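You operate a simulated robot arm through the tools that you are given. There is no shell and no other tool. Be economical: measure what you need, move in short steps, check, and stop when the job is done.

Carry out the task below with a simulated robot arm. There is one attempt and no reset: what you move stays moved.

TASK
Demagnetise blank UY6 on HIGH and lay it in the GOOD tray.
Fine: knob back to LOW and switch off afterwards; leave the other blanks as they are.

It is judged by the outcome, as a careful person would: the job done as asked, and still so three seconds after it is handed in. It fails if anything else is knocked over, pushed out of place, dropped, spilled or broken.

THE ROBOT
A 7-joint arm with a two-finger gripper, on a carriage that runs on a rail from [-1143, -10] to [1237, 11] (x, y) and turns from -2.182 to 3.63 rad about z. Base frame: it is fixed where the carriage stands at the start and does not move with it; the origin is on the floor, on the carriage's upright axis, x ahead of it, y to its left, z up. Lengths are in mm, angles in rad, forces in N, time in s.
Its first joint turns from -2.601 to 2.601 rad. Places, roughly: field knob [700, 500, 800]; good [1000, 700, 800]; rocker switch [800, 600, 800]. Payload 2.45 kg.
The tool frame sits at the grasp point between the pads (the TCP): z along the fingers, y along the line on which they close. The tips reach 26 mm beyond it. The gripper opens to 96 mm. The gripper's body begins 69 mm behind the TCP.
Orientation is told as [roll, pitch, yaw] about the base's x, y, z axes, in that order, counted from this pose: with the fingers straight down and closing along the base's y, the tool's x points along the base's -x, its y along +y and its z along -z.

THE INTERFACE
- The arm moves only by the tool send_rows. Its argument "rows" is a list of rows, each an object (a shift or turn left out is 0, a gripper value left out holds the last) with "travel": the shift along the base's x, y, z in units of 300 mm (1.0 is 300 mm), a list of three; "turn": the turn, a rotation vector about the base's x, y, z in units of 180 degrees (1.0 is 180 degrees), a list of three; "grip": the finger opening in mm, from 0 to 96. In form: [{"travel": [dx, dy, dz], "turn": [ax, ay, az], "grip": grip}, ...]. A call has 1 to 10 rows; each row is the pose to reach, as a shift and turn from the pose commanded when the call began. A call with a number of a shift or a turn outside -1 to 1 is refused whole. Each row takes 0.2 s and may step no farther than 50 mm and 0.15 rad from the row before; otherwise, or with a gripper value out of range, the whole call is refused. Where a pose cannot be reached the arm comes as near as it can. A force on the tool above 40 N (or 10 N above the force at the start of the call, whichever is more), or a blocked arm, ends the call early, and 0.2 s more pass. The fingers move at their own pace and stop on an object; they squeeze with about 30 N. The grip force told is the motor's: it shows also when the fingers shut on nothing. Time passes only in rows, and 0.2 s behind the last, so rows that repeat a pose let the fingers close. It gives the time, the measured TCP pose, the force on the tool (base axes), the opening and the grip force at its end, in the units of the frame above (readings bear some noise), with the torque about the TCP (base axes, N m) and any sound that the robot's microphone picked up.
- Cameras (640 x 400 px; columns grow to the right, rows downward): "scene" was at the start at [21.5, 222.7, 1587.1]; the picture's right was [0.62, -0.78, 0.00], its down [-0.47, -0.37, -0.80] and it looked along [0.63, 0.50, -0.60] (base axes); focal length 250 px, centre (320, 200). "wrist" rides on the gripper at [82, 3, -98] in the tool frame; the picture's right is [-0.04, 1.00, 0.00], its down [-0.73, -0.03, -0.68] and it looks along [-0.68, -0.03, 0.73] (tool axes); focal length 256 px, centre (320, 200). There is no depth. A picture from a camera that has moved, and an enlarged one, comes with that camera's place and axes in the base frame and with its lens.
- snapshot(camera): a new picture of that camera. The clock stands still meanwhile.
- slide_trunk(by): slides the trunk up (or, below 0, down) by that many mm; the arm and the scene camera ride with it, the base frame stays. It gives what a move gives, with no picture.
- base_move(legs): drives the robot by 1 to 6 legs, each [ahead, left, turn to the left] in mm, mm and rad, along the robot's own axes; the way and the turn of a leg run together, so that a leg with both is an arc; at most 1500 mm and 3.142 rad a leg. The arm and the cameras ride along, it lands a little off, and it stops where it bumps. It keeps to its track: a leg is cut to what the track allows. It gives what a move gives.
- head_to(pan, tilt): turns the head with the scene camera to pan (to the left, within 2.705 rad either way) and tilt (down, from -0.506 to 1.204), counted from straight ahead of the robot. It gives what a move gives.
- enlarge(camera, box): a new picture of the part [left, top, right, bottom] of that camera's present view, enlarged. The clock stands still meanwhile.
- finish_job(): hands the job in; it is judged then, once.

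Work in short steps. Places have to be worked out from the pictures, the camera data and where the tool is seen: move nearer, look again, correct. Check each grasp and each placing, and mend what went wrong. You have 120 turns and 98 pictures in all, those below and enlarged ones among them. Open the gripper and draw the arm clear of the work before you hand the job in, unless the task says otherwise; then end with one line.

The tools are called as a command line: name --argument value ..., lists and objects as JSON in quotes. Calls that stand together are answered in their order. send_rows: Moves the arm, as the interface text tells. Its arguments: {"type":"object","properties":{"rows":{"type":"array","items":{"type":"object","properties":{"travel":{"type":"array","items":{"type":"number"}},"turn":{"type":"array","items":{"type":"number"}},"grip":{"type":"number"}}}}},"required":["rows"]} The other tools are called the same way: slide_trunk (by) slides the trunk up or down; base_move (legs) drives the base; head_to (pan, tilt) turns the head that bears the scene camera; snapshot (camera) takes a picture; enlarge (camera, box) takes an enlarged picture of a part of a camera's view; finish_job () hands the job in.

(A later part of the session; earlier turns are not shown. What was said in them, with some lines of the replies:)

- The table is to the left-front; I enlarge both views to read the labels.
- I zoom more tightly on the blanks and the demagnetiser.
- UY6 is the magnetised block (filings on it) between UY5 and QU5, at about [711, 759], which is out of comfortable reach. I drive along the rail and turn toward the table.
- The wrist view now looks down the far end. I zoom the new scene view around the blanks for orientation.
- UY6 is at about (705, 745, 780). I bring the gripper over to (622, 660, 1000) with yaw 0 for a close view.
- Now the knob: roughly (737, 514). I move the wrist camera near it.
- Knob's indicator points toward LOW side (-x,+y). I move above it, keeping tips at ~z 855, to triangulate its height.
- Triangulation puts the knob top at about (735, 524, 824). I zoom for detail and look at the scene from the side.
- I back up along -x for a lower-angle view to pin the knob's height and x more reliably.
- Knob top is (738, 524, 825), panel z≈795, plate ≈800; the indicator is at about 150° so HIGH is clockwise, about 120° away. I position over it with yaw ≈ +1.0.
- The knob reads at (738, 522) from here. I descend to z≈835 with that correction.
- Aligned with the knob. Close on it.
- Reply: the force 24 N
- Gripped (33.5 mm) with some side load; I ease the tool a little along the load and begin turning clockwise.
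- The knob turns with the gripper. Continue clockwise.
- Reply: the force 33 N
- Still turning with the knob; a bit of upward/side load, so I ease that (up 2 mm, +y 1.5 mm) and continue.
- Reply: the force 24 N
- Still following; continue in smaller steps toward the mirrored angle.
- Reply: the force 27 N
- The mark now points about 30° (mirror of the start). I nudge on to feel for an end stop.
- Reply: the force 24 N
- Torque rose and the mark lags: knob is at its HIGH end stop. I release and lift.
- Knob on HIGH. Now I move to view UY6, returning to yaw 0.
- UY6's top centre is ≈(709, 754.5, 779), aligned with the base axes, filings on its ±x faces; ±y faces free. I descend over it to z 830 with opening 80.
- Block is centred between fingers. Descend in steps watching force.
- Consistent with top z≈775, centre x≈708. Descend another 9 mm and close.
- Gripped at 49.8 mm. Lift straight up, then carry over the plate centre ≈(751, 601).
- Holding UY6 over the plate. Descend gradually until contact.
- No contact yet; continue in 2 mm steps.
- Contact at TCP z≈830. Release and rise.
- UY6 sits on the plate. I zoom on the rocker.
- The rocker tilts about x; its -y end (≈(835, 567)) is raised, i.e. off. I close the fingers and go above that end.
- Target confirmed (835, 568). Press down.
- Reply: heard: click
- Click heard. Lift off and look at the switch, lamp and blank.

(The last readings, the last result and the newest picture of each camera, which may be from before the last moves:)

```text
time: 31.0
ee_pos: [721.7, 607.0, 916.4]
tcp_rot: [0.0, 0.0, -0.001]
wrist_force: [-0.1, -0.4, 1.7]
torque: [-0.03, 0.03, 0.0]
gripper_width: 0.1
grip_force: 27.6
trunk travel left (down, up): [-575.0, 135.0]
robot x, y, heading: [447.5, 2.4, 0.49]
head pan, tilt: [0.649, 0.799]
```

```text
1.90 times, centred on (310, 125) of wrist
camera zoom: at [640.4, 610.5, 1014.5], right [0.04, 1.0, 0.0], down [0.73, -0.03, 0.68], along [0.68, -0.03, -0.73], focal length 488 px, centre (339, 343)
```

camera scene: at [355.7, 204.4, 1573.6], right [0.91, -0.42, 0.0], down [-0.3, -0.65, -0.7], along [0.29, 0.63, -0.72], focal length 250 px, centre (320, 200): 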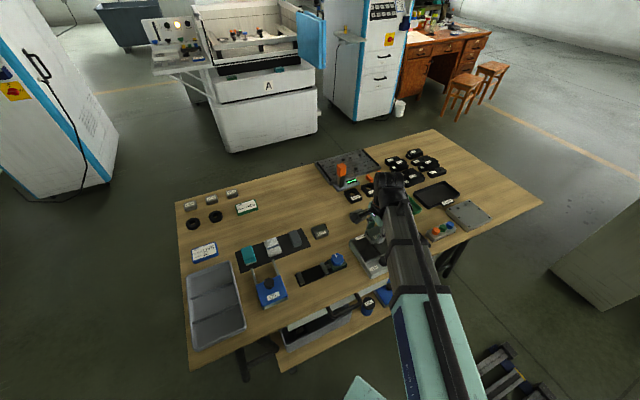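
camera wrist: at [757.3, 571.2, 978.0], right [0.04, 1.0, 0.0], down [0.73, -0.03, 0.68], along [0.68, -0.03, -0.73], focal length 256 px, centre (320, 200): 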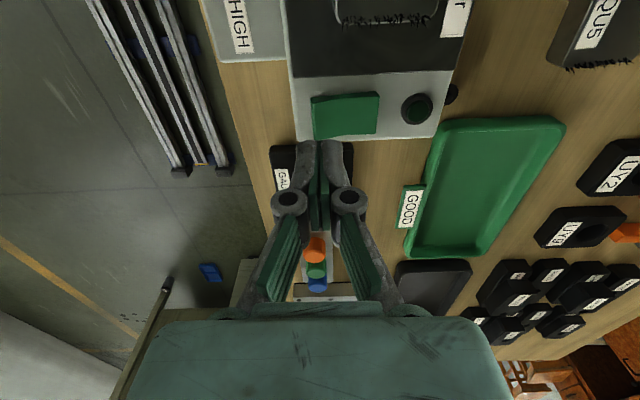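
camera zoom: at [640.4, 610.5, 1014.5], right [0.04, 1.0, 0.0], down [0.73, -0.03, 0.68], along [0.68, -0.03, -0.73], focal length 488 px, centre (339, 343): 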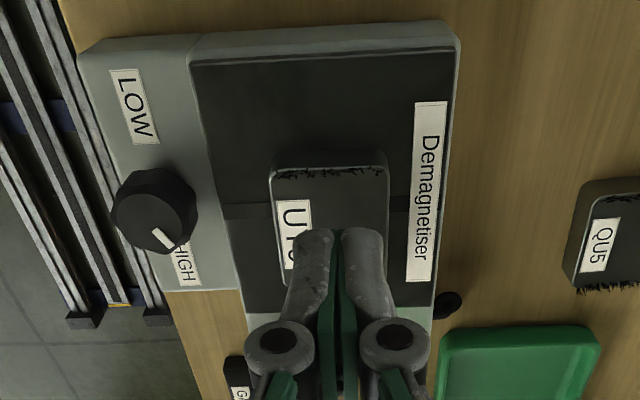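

Fingers block the lamp; open them and look again.

send_rows --rows '[{"grip": 80}, {"grip": 80}, {"grip": 80}]'

snapshot --camera "wrist"

```text
time: 31.8
ee_pos: [722.2, 607.8, 916.4]
tcp_rot: [-0.001, -0.001, 0.0]
wrist_force: [-0.8, 0.1, 0.5]
torque: [0.01, -0.01, -0.01]
gripper_width: 80.0
grip_force: 0.1
trunk travel left (down, up): [-575.0, 135.0]
robot x, y, heading: [448.3, 4.3, 0.494]
head pan, tilt: [0.649, 0.799]
```

```text
57 pictures are left
camera wrist: at [640.9, 610.6, 1014.4], right [0.04, 1.0, 0.0], down [0.73, -0.03, 0.68], along [0.68, -0.03, -0.73], focal length 256 px, centre (320, 200)
```

wrist: 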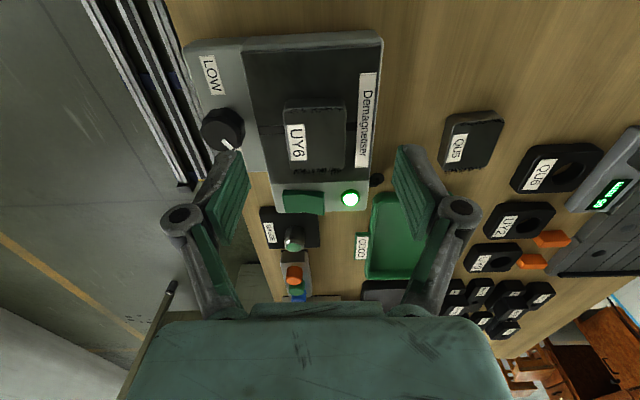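

Lamp is lit: the demagnetiser is on. Wait two seconds and check the filings.

send_rows --rows '[{"grip": 80}, {"grip": 80}, {"grip": 80}, {"grip": 80}, {"grip": 80}, {"grip": 80}, {"grip": 80}, {"grip": 80}, {"grip": 80}, {"grip": 80}]'

enlarge --camera "wrist" --box '[230, 80, 390, 220]'

```text
time: 34.0
ee_pos: [721.6, 606.9, 916.0]
tcp_rot: [-0.001, 0.0, 0.0]
wrist_force: [0.5, -0.2, -0.3]
torque: [0.0, 0.03, -0.01]
gripper_width: 80.2
grip_force: 0.0
trunk travel left (down, up): [-575.0, 135.0]
robot x, y, heading: [441.9, 4.5, 0.492]
head pan, tilt: [0.649, 0.799]
```

```text
2.86 times, centred on (310, 150) of wrist
camera zoom: at [640.9, 610.6, 1014.4], right [0.04, 1.0, 0.0], down [0.73, -0.03, 0.68], along [0.68, -0.03, -0.73], focal length 731 px, centre (349, 343)
```

zoom: 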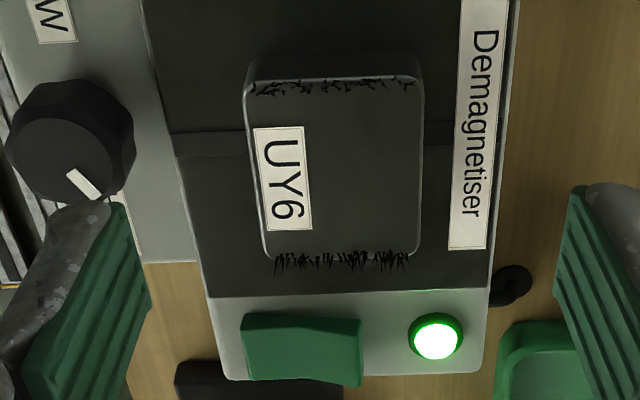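

Filings remain so far; as on a real unit, the blank should be drawn slowly away while it is on. Re-grip it.

send_rows --rows '[{"travel": [0.045, -0.008, -0.1]}, {"travel": [0.089, -0.016, -0.2]}, {"travel": [0.089, -0.016, -0.27]}, {"travel": [0.089, -0.016, -0.279]}, {"travel": [0.089, -0.016, -0.279], "grip": 60}, {"travel": [0.089, -0.016, -0.279], "grip": 40}, {"travel": [0.089, -0.016, -0.279], "grip": 35}, {"travel": [0.089, -0.016, -0.279], "grip": 35}]'

snapshot --camera "wrist"

```text
time: 35.8
ee_pos: [748.9, 601.3, 833.5]
tcp_rot: [-0.002, -0.001, -0.001]
wrist_force: [0.6, 3.1, 0.9]
torque: [0.15, 0.0, 0.0]
gripper_width: 49.4
grip_force: 30.1
trunk travel left (down, up): [-575.0, 135.0]
robot x, y, heading: [442.9, 3.7, 0.491]
head pan, tilt: [0.649, 0.799]
```

```text
55 pictures are left
camera wrist: at [667.8, 605.2, 930.8], right [0.04, 1.0, 0.0], down [0.73, -0.03, 0.68], along [0.68, -0.03, -0.73], focal length 256 px, centre (320, 200)
```

wrist: 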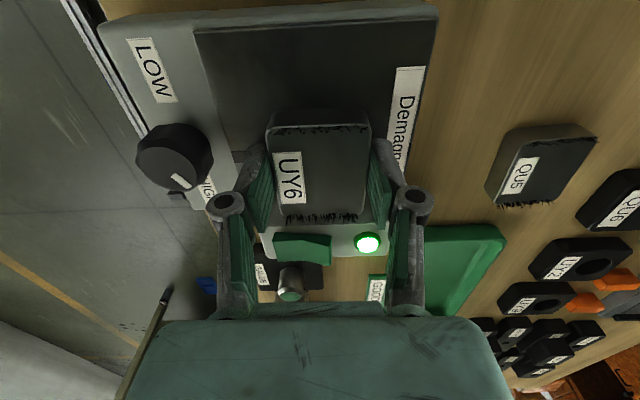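

Gripped again. Draw it slowly upward (4 mm per row) while the field is on.

send_rows --rows '[{"travel": [0, 0, 0.013]}, {"travel": [0, 0, 0.027]}, {"travel": [0, 0, 0.04]}, {"travel": [0, 0, 0.053]}, {"travel": [0, 0, 0.067]}, {"travel": [0, 0, 0.08]}, {"travel": [0, 0, 0.093]}, {"travel": [0, 0, 0.107]}, {"travel": [0, 0, 0.12]}, {"travel": [0, 0, 0.133]}]'

enlarge --camera "wrist" --box '[230, 80, 410, 240]'

```text
time: 38.0
ee_pos: [747.3, 601.0, 873.8]
tcp_rot: [0.0, 0.001, 0.0]
wrist_force: [0.0, 0.5, -5.2]
torque: [-0.06, -0.02, -0.01]
gripper_width: 49.7
grip_force: 30.4
trunk travel left (down, up): [-575.0, 135.0]
robot x, y, heading: [445.3, 5.4, 0.493]
head pan, tilt: [0.649, 0.799]
```

```text
2.50 times, centred on (320, 160) of wrist
camera zoom: at [667.1, 605.3, 971.8], right [0.04, 1.0, 0.0], down [0.73, -0.03, 0.68], along [0.68, -0.03, -0.73], focal length 640 px, centre (320, 300)
```

zoom: 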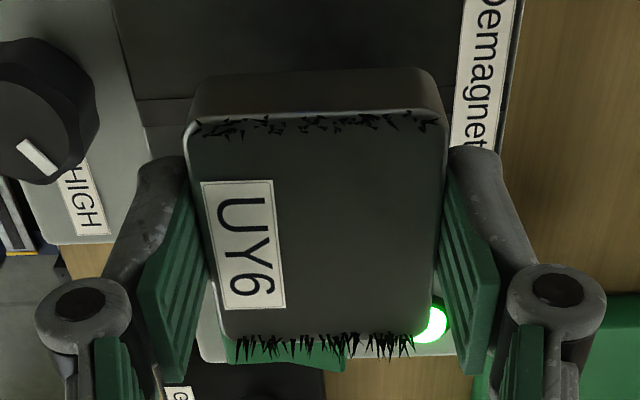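

Filings still cling; keep drawing it away slowly.

send_rows --rows '[{"travel": [0, 0, 0.02]}, {"travel": [0, 0, 0.04]}, {"travel": [0, 0, 0.06]}, {"travel": [0, 0, 0.08]}, {"travel": [0, 0, 0.1]}, {"travel": [0, 0, 0.12]}, {"travel": [0, 0, 0.14]}, {"travel": [0, 0, 0.16]}, {"travel": [0, 0, 0.18]}, {"travel": [0, 0, 0.2]}]'

enlarge --camera "wrist" --box '[230, 80, 410, 240]'

```text
time: 40.2
ee_pos: [746.0, 601.1, 933.0]
tcp_rot: [0.001, 0.0, 0.0]
wrist_force: [0.9, 0.1, -4.5]
torque: [0.0, 0.02, 0.0]
gripper_width: 49.5
grip_force: 29.9
trunk travel left (down, up): [-575.0, 135.0]
robot x, y, heading: [446.2, 4.6, 0.496]
head pan, tilt: [0.649, 0.799]
```

```text
2.50 times, centred on (320, 160) of wrist
camera zoom: at [667.0, 605.1, 1031.3], right [0.04, 1.0, 0.0], down [0.73, -0.03, 0.68], along [0.68, -0.03, -0.73], focal length 640 px, centre (320, 300)
```

zoom: 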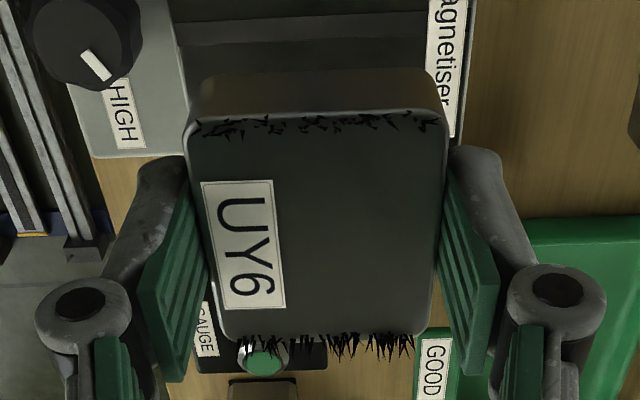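

Still clinging; continue farther away slowly.

send_rows --rows '[{"travel": [0, 0, 0.03]}, {"travel": [0, 0, 0.06]}, {"travel": [0, 0, 0.09]}, {"travel": [0, 0, 0.12]}, {"travel": [0, 0, 0.15]}, {"travel": [0, 0, 0.18]}, {"travel": [0, 0, 0.21]}, {"travel": [0, 0, 0.24]}, {"travel": [0, 0, 0.27]}, {"travel": [0, 0, 0.3]}]'

enlarge --camera "wrist" --box '[230, 80, 410, 240]'

```text
time: 42.4
ee_pos: [746.6, 600.7, 1024.5]
tcp_rot: [0.0, 0.001, 0.0]
wrist_force: [0.1, 0.1, -4.9]
torque: [-0.02, 0.01, 0.0]
gripper_width: 49.5
grip_force: 30.5
trunk travel left (down, up): [-575.0, 135.0]
robot x, y, heading: [446.9, 3.4, 0.495]
head pan, tilt: [0.649, 0.799]
```

```text
2.50 times, centred on (320, 160) of wrist
camera zoom: at [666.1, 604.8, 1121.8], right [0.04, 1.0, 0.0], down [0.73, -0.03, 0.68], along [0.68, -0.03, -0.73], focal length 640 px, centre (320, 300)
```

zoom: 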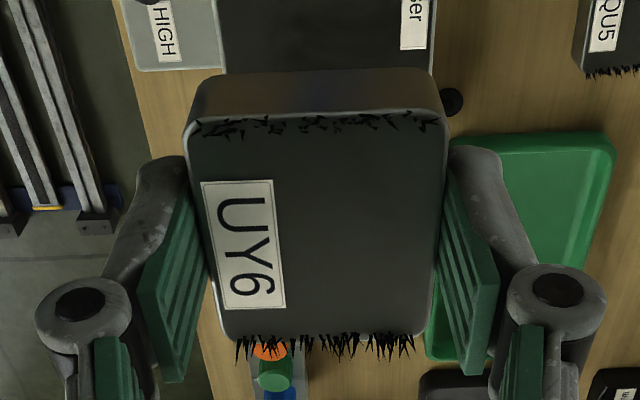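

Not yet demagnetised. Check whether the lamp is still on and the machine's state.

snapshot --camera "wrist"

enlarge --camera "scene" --box '[330, 190, 430, 290]'

```text
51 pictures are left
camera wrist: at [666.1, 604.8, 1121.8], right [0.04, 1.0, 0.0], down [0.73, -0.03, 0.68], along [0.68, -0.03, -0.73], focal length 256 px, centre (320, 200)
```

wrist: 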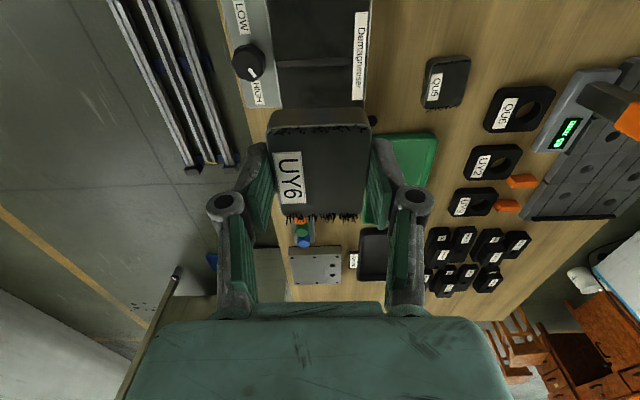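

```text
4.00 times, centred on (380, 240) of scene
camera zoom: at [355.7, 204.6, 1573.6], right [0.91, -0.42, 0.0], down [-0.3, -0.65, -0.7], along [0.29, 0.63, -0.72], focal length 1002 px, centre (80, 40)
```

zoom: 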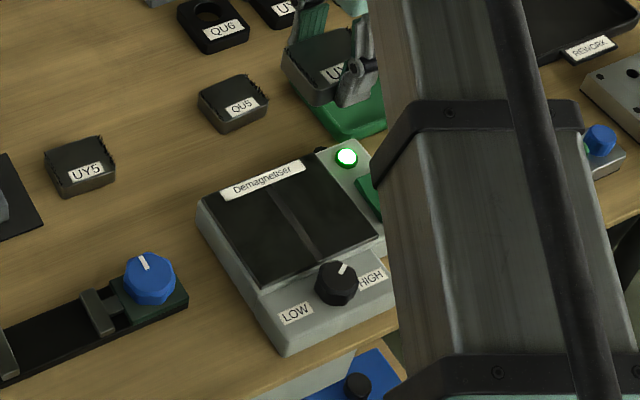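

Lamp still on. The plate has a pole gap (a line along y at mid-plate), so I'll pass the blank just above the plate across that gap in x. First lower to the -x side.

send_rows --rows '[{"travel": [-0.04, 0, -0.13]}, {"travel": [-0.08, 0, -0.26]}, {"travel": [-0.12, 0, -0.39]}, {"travel": [-0.155, 0, -0.52]}, {"travel": [-0.155, 0, -0.59]}, {"travel": [-0.155, 0, -0.622]}]'

send_rows --rows '[{"travel": [0.025, 0, 0]}, {"travel": [0.05, 0, 0]}, {"travel": [0.075, 0, 0]}, {"travel": [0.1, 0, 0]}, {"travel": [0.125, 0, 0]}, {"travel": [0.15, 0, 0]}, {"travel": [0.175, 0, 0]}, {"travel": [0.2, 0, 0]}, {"travel": [0.225, 0, 0]}, {"travel": [0.25, 0, 0]}]'

snapshot --camera "wrist"

```text
time: 43.8
ee_pos: [701.6, 599.7, 837.7]
tcp_rot: [0.0, 0.0, 0.0]
wrist_force: [-0.1, -0.5, -3.7]
torque: [0.03, 0.02, 0.01]
gripper_width: 49.5
grip_force: 30.1
trunk travel left (down, up): [-575.0, 135.0]
robot x, y, heading: [443.9, 3.8, 0.496]
head pan, tilt: [0.649, 0.799]
```

```text
time: 46.0
ee_pos: [776.6, 600.4, 836.8]
tcp_rot: [0.0, 0.002, 0.001]
wrist_force: [-1.3, -0.6, -4.7]
torque: [-0.03, 0.01, 0.02]
gripper_width: 49.5
grip_force: 30.2
trunk travel left (down, up): [-575.0, 135.0]
robot x, y, heading: [446.8, 6.7, 0.492]
head pan, tilt: [0.649, 0.799]
```

```text
49 pictures are left
camera wrist: at [695.9, 605.4, 935.0], right [0.04, 1.0, 0.0], down [0.73, -0.03, 0.68], along [0.68, -0.03, -0.73], focal length 256 px, centre (320, 200)
```

wrist: 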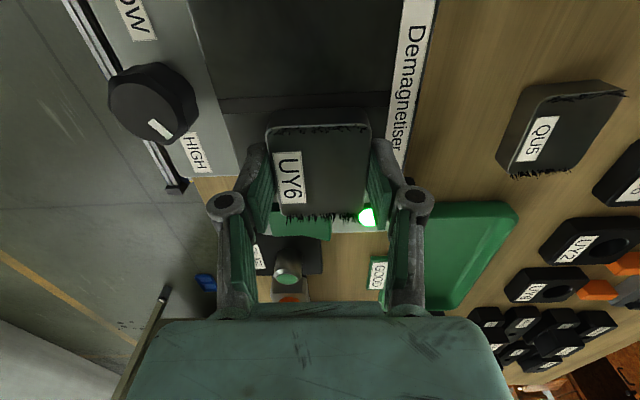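

Sweep back across the gap, then draw off sideways toward +y.

send_rows --rows '[{"travel": [-0.02, 0, 0]}, {"travel": [-0.04, 0, 0]}, {"travel": [-0.06, 0, 0]}, {"travel": [-0.08, 0, 0]}, {"travel": [-0.1, 0, 0]}, {"travel": [-0.12, 0, 0]}, {"travel": [-0.14, 0, 0]}, {"travel": [-0.16, 0, 0]}, {"travel": [-0.18, 0, 0]}, {"travel": [-0.2, 0, 0]}]'

send_rows --rows '[{"travel": [0, 0.03, 0]}, {"travel": [0, 0.06, 0]}, {"travel": [0, 0.09, 0]}, {"travel": [0, 0.12, 0]}, {"travel": [0, 0.15, 0]}, {"travel": [0, 0.18, 0]}, {"travel": [0, 0.21, 0]}, {"travel": [0, 0.24, 0]}, {"travel": [0, 0.27, 0]}, {"travel": [0, 0.3, 0]}]'

enlarge --camera "wrist" --box '[210, 80, 430, 240]'

```text
time: 48.2
ee_pos: [715.6, 601.4, 836.6]
tcp_rot: [0.001, 0.001, 0.0]
wrist_force: [0.3, 0.1, -4.2]
torque: [0.03, 0.01, 0.01]
gripper_width: 49.7
grip_force: 30.2
trunk travel left (down, up): [-575.0, 135.0]
robot x, y, heading: [446.2, 6.1, 0.497]
head pan, tilt: [0.649, 0.799]
```

```text
time: 50.4
ee_pos: [717.2, 690.7, 834.8]
tcp_rot: [0.001, 0.001, 0.0]
wrist_force: [0.8, -0.1, -5.1]
torque: [-0.01, 0.0, 0.0]
gripper_width: 49.6
grip_force: 30.3
trunk travel left (down, up): [-575.0, 135.0]
robot x, y, heading: [444.4, 1.8, 0.49]
head pan, tilt: [0.649, 0.799]
```

```text
2.50 times, centred on (320, 160) of wrist
camera zoom: at [635.6, 695.2, 933.9], right [0.04, 1.0, 0.0], down [0.73, -0.03, 0.68], along [0.68, -0.03, -0.73], focal length 640 px, centre (320, 300)
```

zoom: 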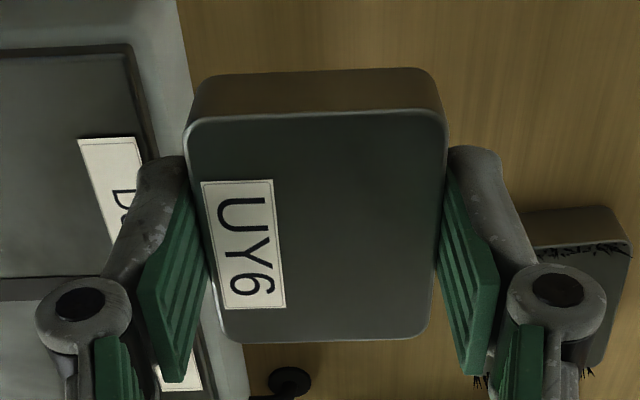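

The filings have dropped: UY6 is demagnetised. Raise it away from the field, then carry to the GOOD tray (centre ≈(963, 730)).

send_rows --rows '[{"travel": [0, 0.05, 0.1]}, {"travel": [0, 0.1, 0.25]}, {"travel": [0.05, 0.15, 0.35]}, {"travel": [0.2, 0.15, 0.35]}, {"travel": [0.35, 0.15, 0.35]}, {"travel": [0.5, 0.13, 0.35]}, {"travel": [0.6, 0.13, 0.35]}, {"travel": [0.7, 0.13, 0.3]}]'

snapshot --camera "wrist"

snapshot --camera "scene"

```text
time: 52.2
ee_pos: [925.6, 729.7, 928.0]
tcp_rot: [-0.001, 0.0, 0.001]
wrist_force: [-0.4, -0.6, -4.6]
torque: [-0.02, 0.01, 0.01]
gripper_width: 49.6
grip_force: 29.9
trunk travel left (down, up): [-575.0, 135.0]
robot x, y, heading: [439.9, 4.5, 0.496]
head pan, tilt: [0.649, 0.799]
```

```text
47 pictures are left
camera wrist: at [844.4, 733.7, 1025.9], right [0.04, 1.0, 0.0], down [0.73, -0.03, 0.68], along [0.68, -0.03, -0.73], focal length 256 px, centre (320, 200)
```

wrist: 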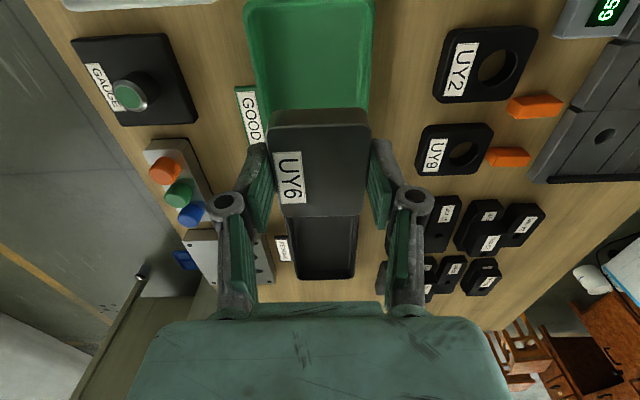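

```text
46 pictures are left
camera scene: at [355.8, 204.7, 1573.6], right [0.91, -0.42, 0.0], down [-0.3, -0.65, -0.7], along [0.29, 0.63, -0.72], focal length 250 px, centre (320, 200)
```

scene: 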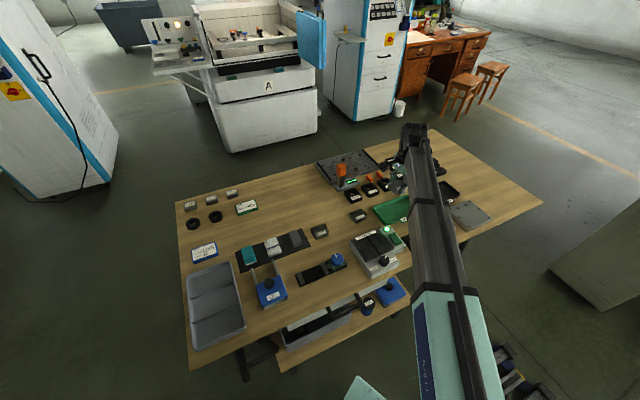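

Tray spans about x 859–1067, y 667–778. Move to (953, 722) and descend to z 835.

send_rows --rows '[{"travel": [0.045, -0.013, -0.07]}, {"travel": [0.09, -0.025, -0.17]}, {"travel": [0.09, -0.025, -0.31]}]'

snapshot --camera "wrist"

```text
time: 53.0
ee_pos: [952.4, 722.2, 832.9]
tcp_rot: [-0.001, 0.001, 0.0]
wrist_force: [1.0, -0.1, -5.3]
torque: [0.02, 0.03, -0.02]
gripper_width: 49.6
grip_force: 29.9
trunk travel left (down, up): [-575.0, 135.0]
robot x, y, heading: [441.8, 7.0, 0.492]
head pan, tilt: [0.649, 0.799]
```

```text
45 pictures are left
camera wrist: at [872.6, 725.9, 931.1], right [0.04, 1.0, 0.0], down [0.73, -0.03, 0.68], along [0.68, -0.03, -0.73], focal length 256 px, centre (320, 200)
```

wrist: 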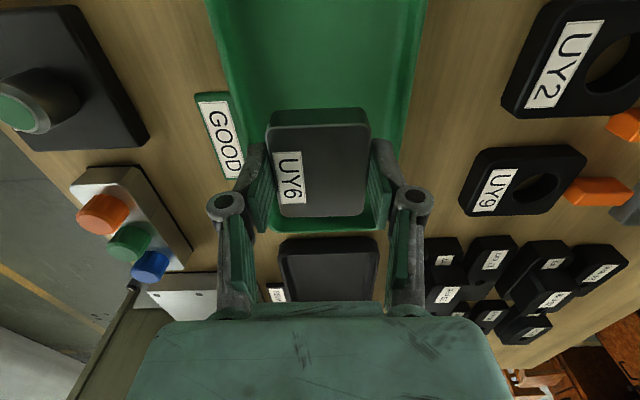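

Centred over the tray. Descend gently to contact.

send_rows --rows '[{"travel": [0, 0, -0.06]}, {"travel": [0, 0, -0.09]}, {"travel": [0, 0, -0.1]}, {"travel": [0, 0, -0.107]}, {"travel": [0, 0, -0.114]}, {"travel": [0, 0, -0.12]}]'

```text
time: 54.4
ee_pos: [952.2, 723.2, 798.0]
tcp_rot: [-0.001, 0.001, 0.002]
wrist_force: [0.2, -0.4, -4.5]
torque: [-0.01, -0.05, -0.03]
gripper_width: 49.6
grip_force: 30.3
trunk travel left (down, up): [-575.0, 135.0]
robot x, y, heading: [447.1, 3.3, 0.493]
head pan, tilt: [0.649, 0.799]
```

send_rows --rows '[{"travel": [0, 0, -0.005]}, {"travel": [0, 0, -0.01]}, {"travel": [0, 0, -0.015]}, {"travel": [0, 0, -0.018]}]'

```text
time: 55.4
ee_pos: [953.0, 721.7, 794.2]
tcp_rot: [0.0, 0.0, 0.0]
wrist_force: [-0.8, -0.7, -0.3]
torque: [0.04, -0.06, -0.01]
gripper_width: 49.6
grip_force: 30.2
trunk travel left (down, up): [-575.0, 135.0]
robot x, y, heading: [443.9, 2.3, 0.493]
head pan, tilt: [0.649, 0.799]
```

Weight is now borne by the tray. Release and rise.

send_rows --rows '[{"travel": [0, 0, -0.002]}, {"travel": [0, 0, -0.002], "grip": 58}, {"travel": [0, 0, -0.002], "grip": 62}, {"travel": [0, 0, 0.08]}, {"travel": [0, 0, 0.22]}, {"travel": [-0.08, 0, 0.34]}]'

snapshot --camera "wrist"

```text
time: 56.8
ee_pos: [928.2, 721.8, 894.6]
tcp_rot: [0.001, 0.0, 0.002]
wrist_force: [0.2, 0.0, -0.2]
torque: [-0.01, -0.01, -0.03]
gripper_width: 62.1
grip_force: 0.1
trunk travel left (down, up): [-575.0, 135.0]
robot x, y, heading: [450.3, 3.0, 0.493]
head pan, tilt: [0.649, 0.799]
```

```text
44 pictures are left
camera wrist: at [847.3, 725.5, 992.0], right [0.04, 1.0, 0.0], down [0.73, -0.03, 0.68], along [0.68, -0.03, -0.73], focal length 256 px, centre (320, 200)
```

wrist: 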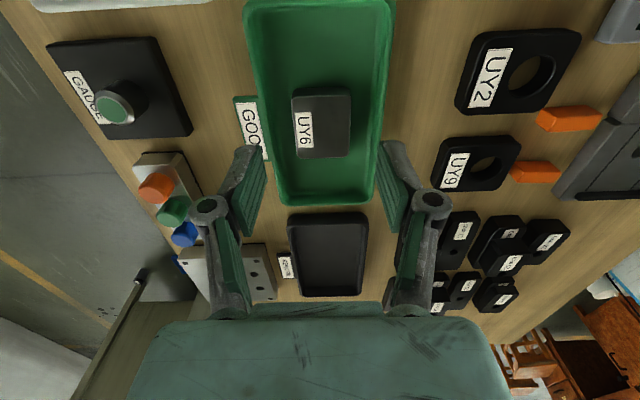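

UY6 lies in the GOOD tray. Now go above the rocker's +y end (≈(835, 600)) with closed fingers.

send_rows --rows '[{"travel": [-0.08, -0.1, 0.02], "grip": 0}, {"travel": [-0.16, -0.2, 0.02]}, {"travel": [-0.24, -0.3, 0.02]}, {"travel": [-0.31, -0.4, 0]}, {"travel": [-0.31, -0.407, -0.05]}]'

enlarge --camera "wrist" --box '[210, 20, 430, 200]'

```text
time: 58.0
ee_pos: [837.3, 600.4, 879.4]
tcp_rot: [0.001, -0.001, -0.001]
wrist_force: [-0.4, 0.2, -0.3]
torque: [0.01, -0.01, 0.0]
gripper_width: 0.0
grip_force: 28.8
trunk travel left (down, up): [-575.0, 135.0]
robot x, y, heading: [442.0, 0.6, 0.497]
head pan, tilt: [0.649, 0.799]
```

```text
2.22 times, centred on (320, 110) of wrist
camera zoom: at [756.8, 604.0, 976.9], right [0.04, 1.0, 0.0], down [0.73, -0.03, 0.68], along [0.68, -0.03, -0.73], focal length 569 px, centre (320, 400)
```

zoom: 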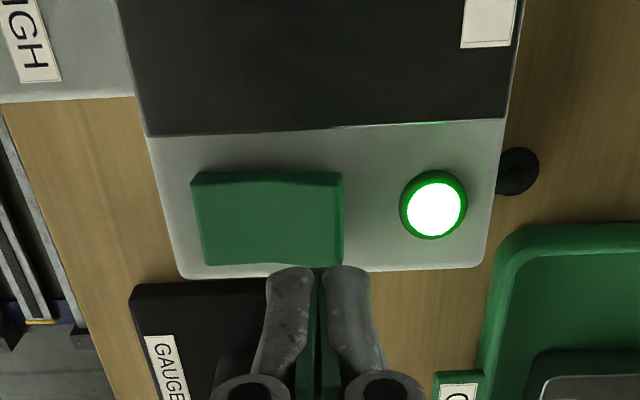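

Press the +y end.

send_rows --rows '[{"travel": [-0.005, 0.002, -0.06]}, {"travel": [-0.005, 0.002, -0.12]}, {"travel": [-0.005, 0.002, -0.14]}, {"travel": [-0.005, 0.002, -0.152]}]'

```text
time: 59.0
ee_pos: [834.5, 600.6, 835.3]
tcp_rot: [0.002, -0.001, -0.001]
wrist_force: [1.7, 1.5, 11.7]
torque: [-0.06, -0.02, 0.01]
gripper_width: 0.0
grip_force: 28.2
trunk travel left (down, up): [-575.0, 135.0]
robot x, y, heading: [440.9, 4.5, 0.498]
head pan, tilt: [0.649, 0.799]
heard: click
```

Click. Rise, open to 60 and go over the knob with yaw ≈ -1.13.

send_rows --rows '[{"travel": [0, 0, 0.1]}, {"travel": [-0.04, -0.03, 0.19], "turn": [0, 0, -0.045], "grip": 60}, {"travel": [-0.08, -0.07, 0.19], "turn": [0, 0, -0.09]}, {"travel": [-0.12, -0.11, 0.19], "turn": [0, 0, -0.135]}, {"travel": [-0.17, -0.15, 0.19], "turn": [0, 0, -0.18]}, {"travel": [-0.22, -0.19, 0.19], "turn": [0, 0, -0.225]}, {"travel": [-0.27, -0.23, 0.19], "turn": [0, 0, -0.27]}, {"travel": [-0.31, -0.26, 0.17], "turn": [0, 0, -0.315]}, {"travel": [-0.312, -0.26, 0.15], "turn": [0, 0, -0.36]}]'

snapshot --camera "wrist"

enlarge --camera "scene" --box '[340, 190, 440, 280]'

```text
time: 61.0
ee_pos: [741.5, 523.8, 879.6]
tcp_rot: [-0.001, 0.001, -1.135]
wrist_force: [0.4, -0.2, -0.2]
torque: [-0.03, -0.01, -0.01]
gripper_width: 60.1
grip_force: 0.0
trunk travel left (down, up): [-575.0, 135.0]
robot x, y, heading: [441.9, 0.4, 0.486]
head pan, tilt: [0.649, 0.799]
```

```text
42 pictures are left
camera wrist: at [710.4, 598.7, 977.6], right [0.92, 0.39, 0.0], down [0.28, -0.68, 0.68], along [0.26, -0.63, -0.73], focal length 256 px, centre (320, 200)
```

wrist: 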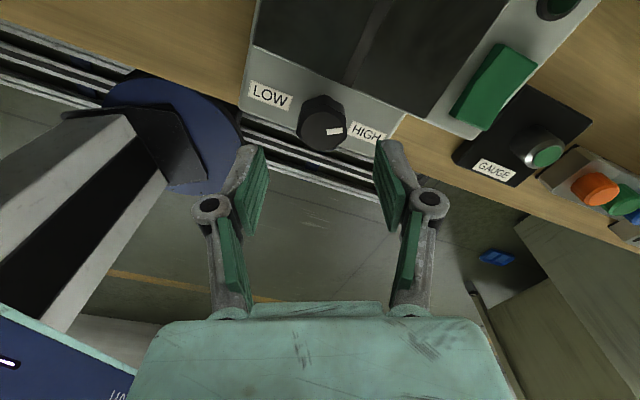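

```text
4.44 times, centred on (390, 235) of scene
camera zoom: at [355.4, 204.2, 1573.6], right [0.91, -0.42, 0.0], down [-0.3, -0.65, -0.7], along [0.29, 0.63, -0.72], focal length 1114 px, centre (9, 44)
```

zoom: 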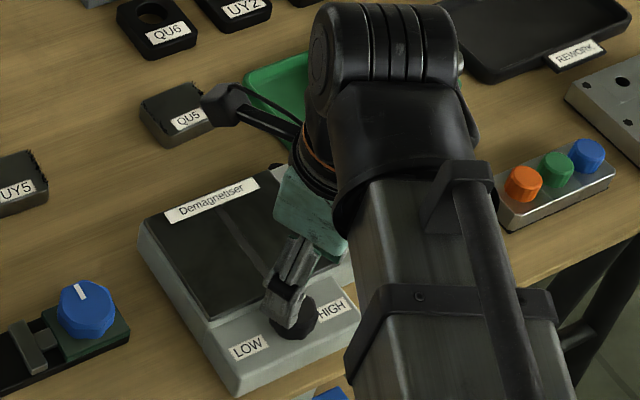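

Lamp is off. Descend around the knob and grip it.

send_rows --rows '[{"travel": [0, 0, -0.07]}, {"travel": [0, 0, -0.138]}, {"travel": [0, 0, -0.138], "grip": 40}, {"travel": [0, 0, -0.138], "grip": 25}, {"travel": [0, 0, -0.138], "grip": 20}]'

send_rows --rows '[{"turn": [0, 0, 0.045]}, {"turn": [0, 0, 0.09]}, {"turn": [0, 0, 0.135]}, {"turn": [0, 0, 0.18]}, {"turn": [0, 0, 0.225]}, {"turn": [0, 0, 0.27]}]'

snapshot --camera "wrist"

```text
time: 62.2
ee_pos: [742.2, 523.7, 837.4]
tcp_rot: [0.001, 0.002, -1.132]
wrist_force: [4.5, 2.9, 4.9]
torque: [0.21, -0.31, -0.01]
gripper_width: 33.6
grip_force: 45.0
trunk travel left (down, up): [-575.0, 135.0]
robot x, y, heading: [444.0, 1.8, 0.495]
head pan, tilt: [0.649, 0.799]
```

```text
time: 63.6
ee_pos: [741.6, 522.9, 837.4]
tcp_rot: [0.002, 0.001, -0.279]
wrist_force: [3.4, 3.4, 10.3]
torque: [0.39, -0.08, 0.0]
gripper_width: 33.6
grip_force: 45.2
trunk travel left (down, up): [-575.0, 135.0]
robot x, y, heading: [442.0, 4.9, 0.493]
head pan, tilt: [0.649, 0.799]
```

```text
40 pictures are left
camera wrist: at [664.9, 549.3, 935.7], right [0.31, 0.95, 0.0], down [0.7, -0.23, 0.68], along [0.64, -0.21, -0.73], focal length 256 px, centre (320, 200)
```

wrist: 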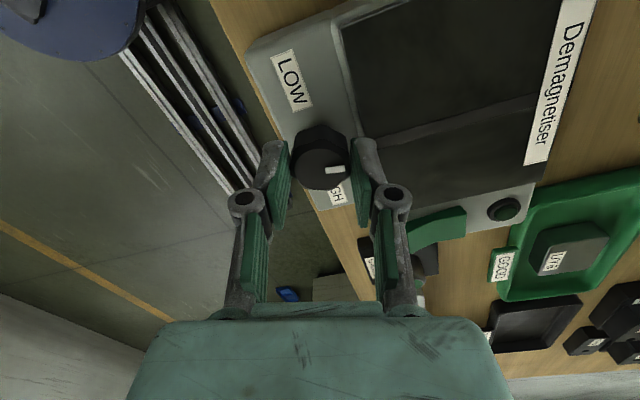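

Knob turns with the gripper and lamp is off. Continue counter-clockwise to the LOW stop.

send_rows --rows '[{"turn": [0, 0, 0.045]}, {"turn": [0, 0, 0.09]}, {"turn": [0, 0, 0.135]}, {"turn": [0, 0, 0.18]}, {"turn": [0, 0, 0.225]}, {"turn": [0, 0, 0.27]}, {"turn": [0, 0, 0.315]}, {"turn": [0, 0, 0.36]}, {"turn": [0, 0, 0.4]}]'

send_rows --rows '[{"turn": [0, 0, 0.03]}, {"turn": [0, 0, 0.06]}]'

enlarge --camera "wrist" --box '[220, 80, 420, 240]'

```text
time: 65.6
ee_pos: [742.4, 520.1, 838.4]
tcp_rot: [0.001, 0.0, 0.975]
wrist_force: [5.8, -11.2, 1.5]
torque: [-0.62, -0.13, -0.41]
gripper_width: 33.3
grip_force: 44.9
trunk travel left (down, up): [-575.0, 135.0]
robot x, y, heading: [440.8, 0.7, 0.488]
head pan, tilt: [0.649, 0.799]
```

```text
time: 66.2
ee_pos: [742.8, 520.9, 836.9]
tcp_rot: [0.001, -0.002, 1.164]
wrist_force: [10.4, -9.4, 2.8]
torque: [-0.17, -0.26, -0.32]
gripper_width: 33.2
grip_force: 44.9
trunk travel left (down, up): [-575.0, 135.0]
robot x, y, heading: [443.6, 5.0, 0.492]
head pan, tilt: [0.649, 0.799]
```

```text
2.50 times, centred on (320, 160) of wrist
camera zoom: at [708.2, 449.2, 935.5], right [-0.9, 0.43, 0.0], down [0.32, 0.66, 0.68], along [0.29, 0.61, -0.73], focal length 640 px, centre (320, 300)
```

zoom: 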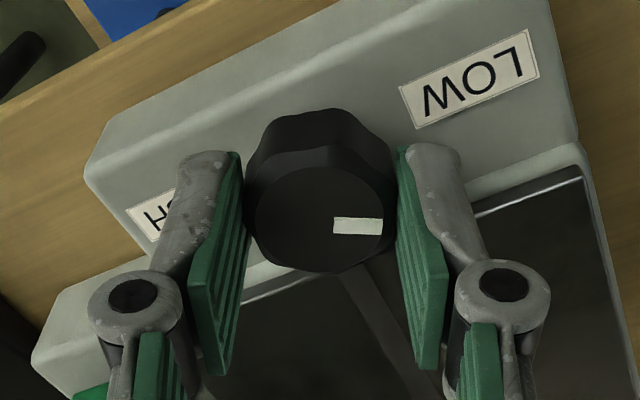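

Stop torque reached at LOW. Release and lift clear.

send_rows --rows '[{"grip": 60}, {"grip": 60}, {"travel": [0, 0, 0.12]}, {"travel": [0, 0, 0.28]}, {"travel": [0, 0, 0.44]}, {"travel": [-0.03, -0.05, 0.58]}]'

snapshot --camera "wrist"

```text
time: 67.6
ee_pos: [732.0, 507.7, 1010.8]
tcp_rot: [-0.001, -0.001, 1.163]
wrist_force: [-0.3, 0.1, -0.4]
torque: [0.01, 0.01, -0.03]
gripper_width: 60.1
grip_force: 0.0
trunk travel left (down, up): [-575.0, 135.0]
robot x, y, heading: [442.8, 5.5, 0.494]
head pan, tilt: [0.649, 0.799]
```

```text
38 pictures are left
camera wrist: at [697.5, 434.2, 1108.4], right [-0.9, 0.43, 0.0], down [0.32, 0.66, 0.68], along [0.29, 0.61, -0.73], focal length 256 px, centre (320, 200)
```

wrist: 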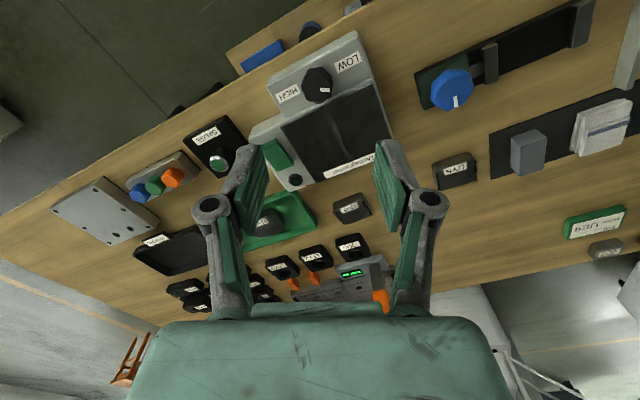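

enlarge --camera "wrist" --box '[240, 30, 400, 260]'

```text
1.74 times, centred on (320, 145) of wrist
camera zoom: at [697.5, 434.2, 1108.4], right [-0.9, 0.43, 0.0], down [0.32, 0.66, 0.68], along [0.29, 0.61, -0.73], focal length 445 px, centre (320, 296)
```

zoom: 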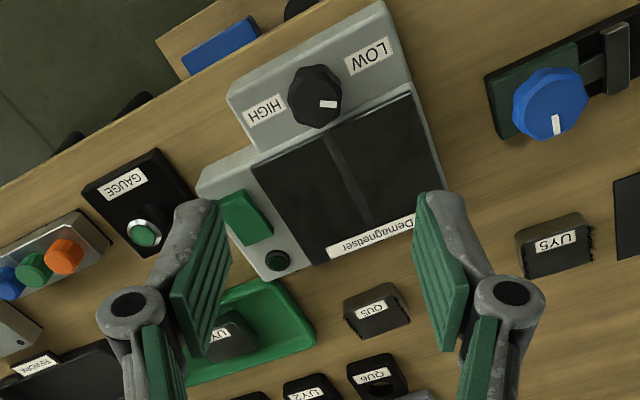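

Everything checks out: the lamp is off, the knob points to LOW as it did at the start, UY6 lies clean in the GOOD tray, and the arm is clear with the gripper open. I hand the job in.

finish_job

```text
The job is handed in.
```

UY6 was demagnetised on HIGH (the filings dropped off) and is in the GOOD tray. The knob is back on LOW, the demagnetiser is off, and I left the other blanks alone.
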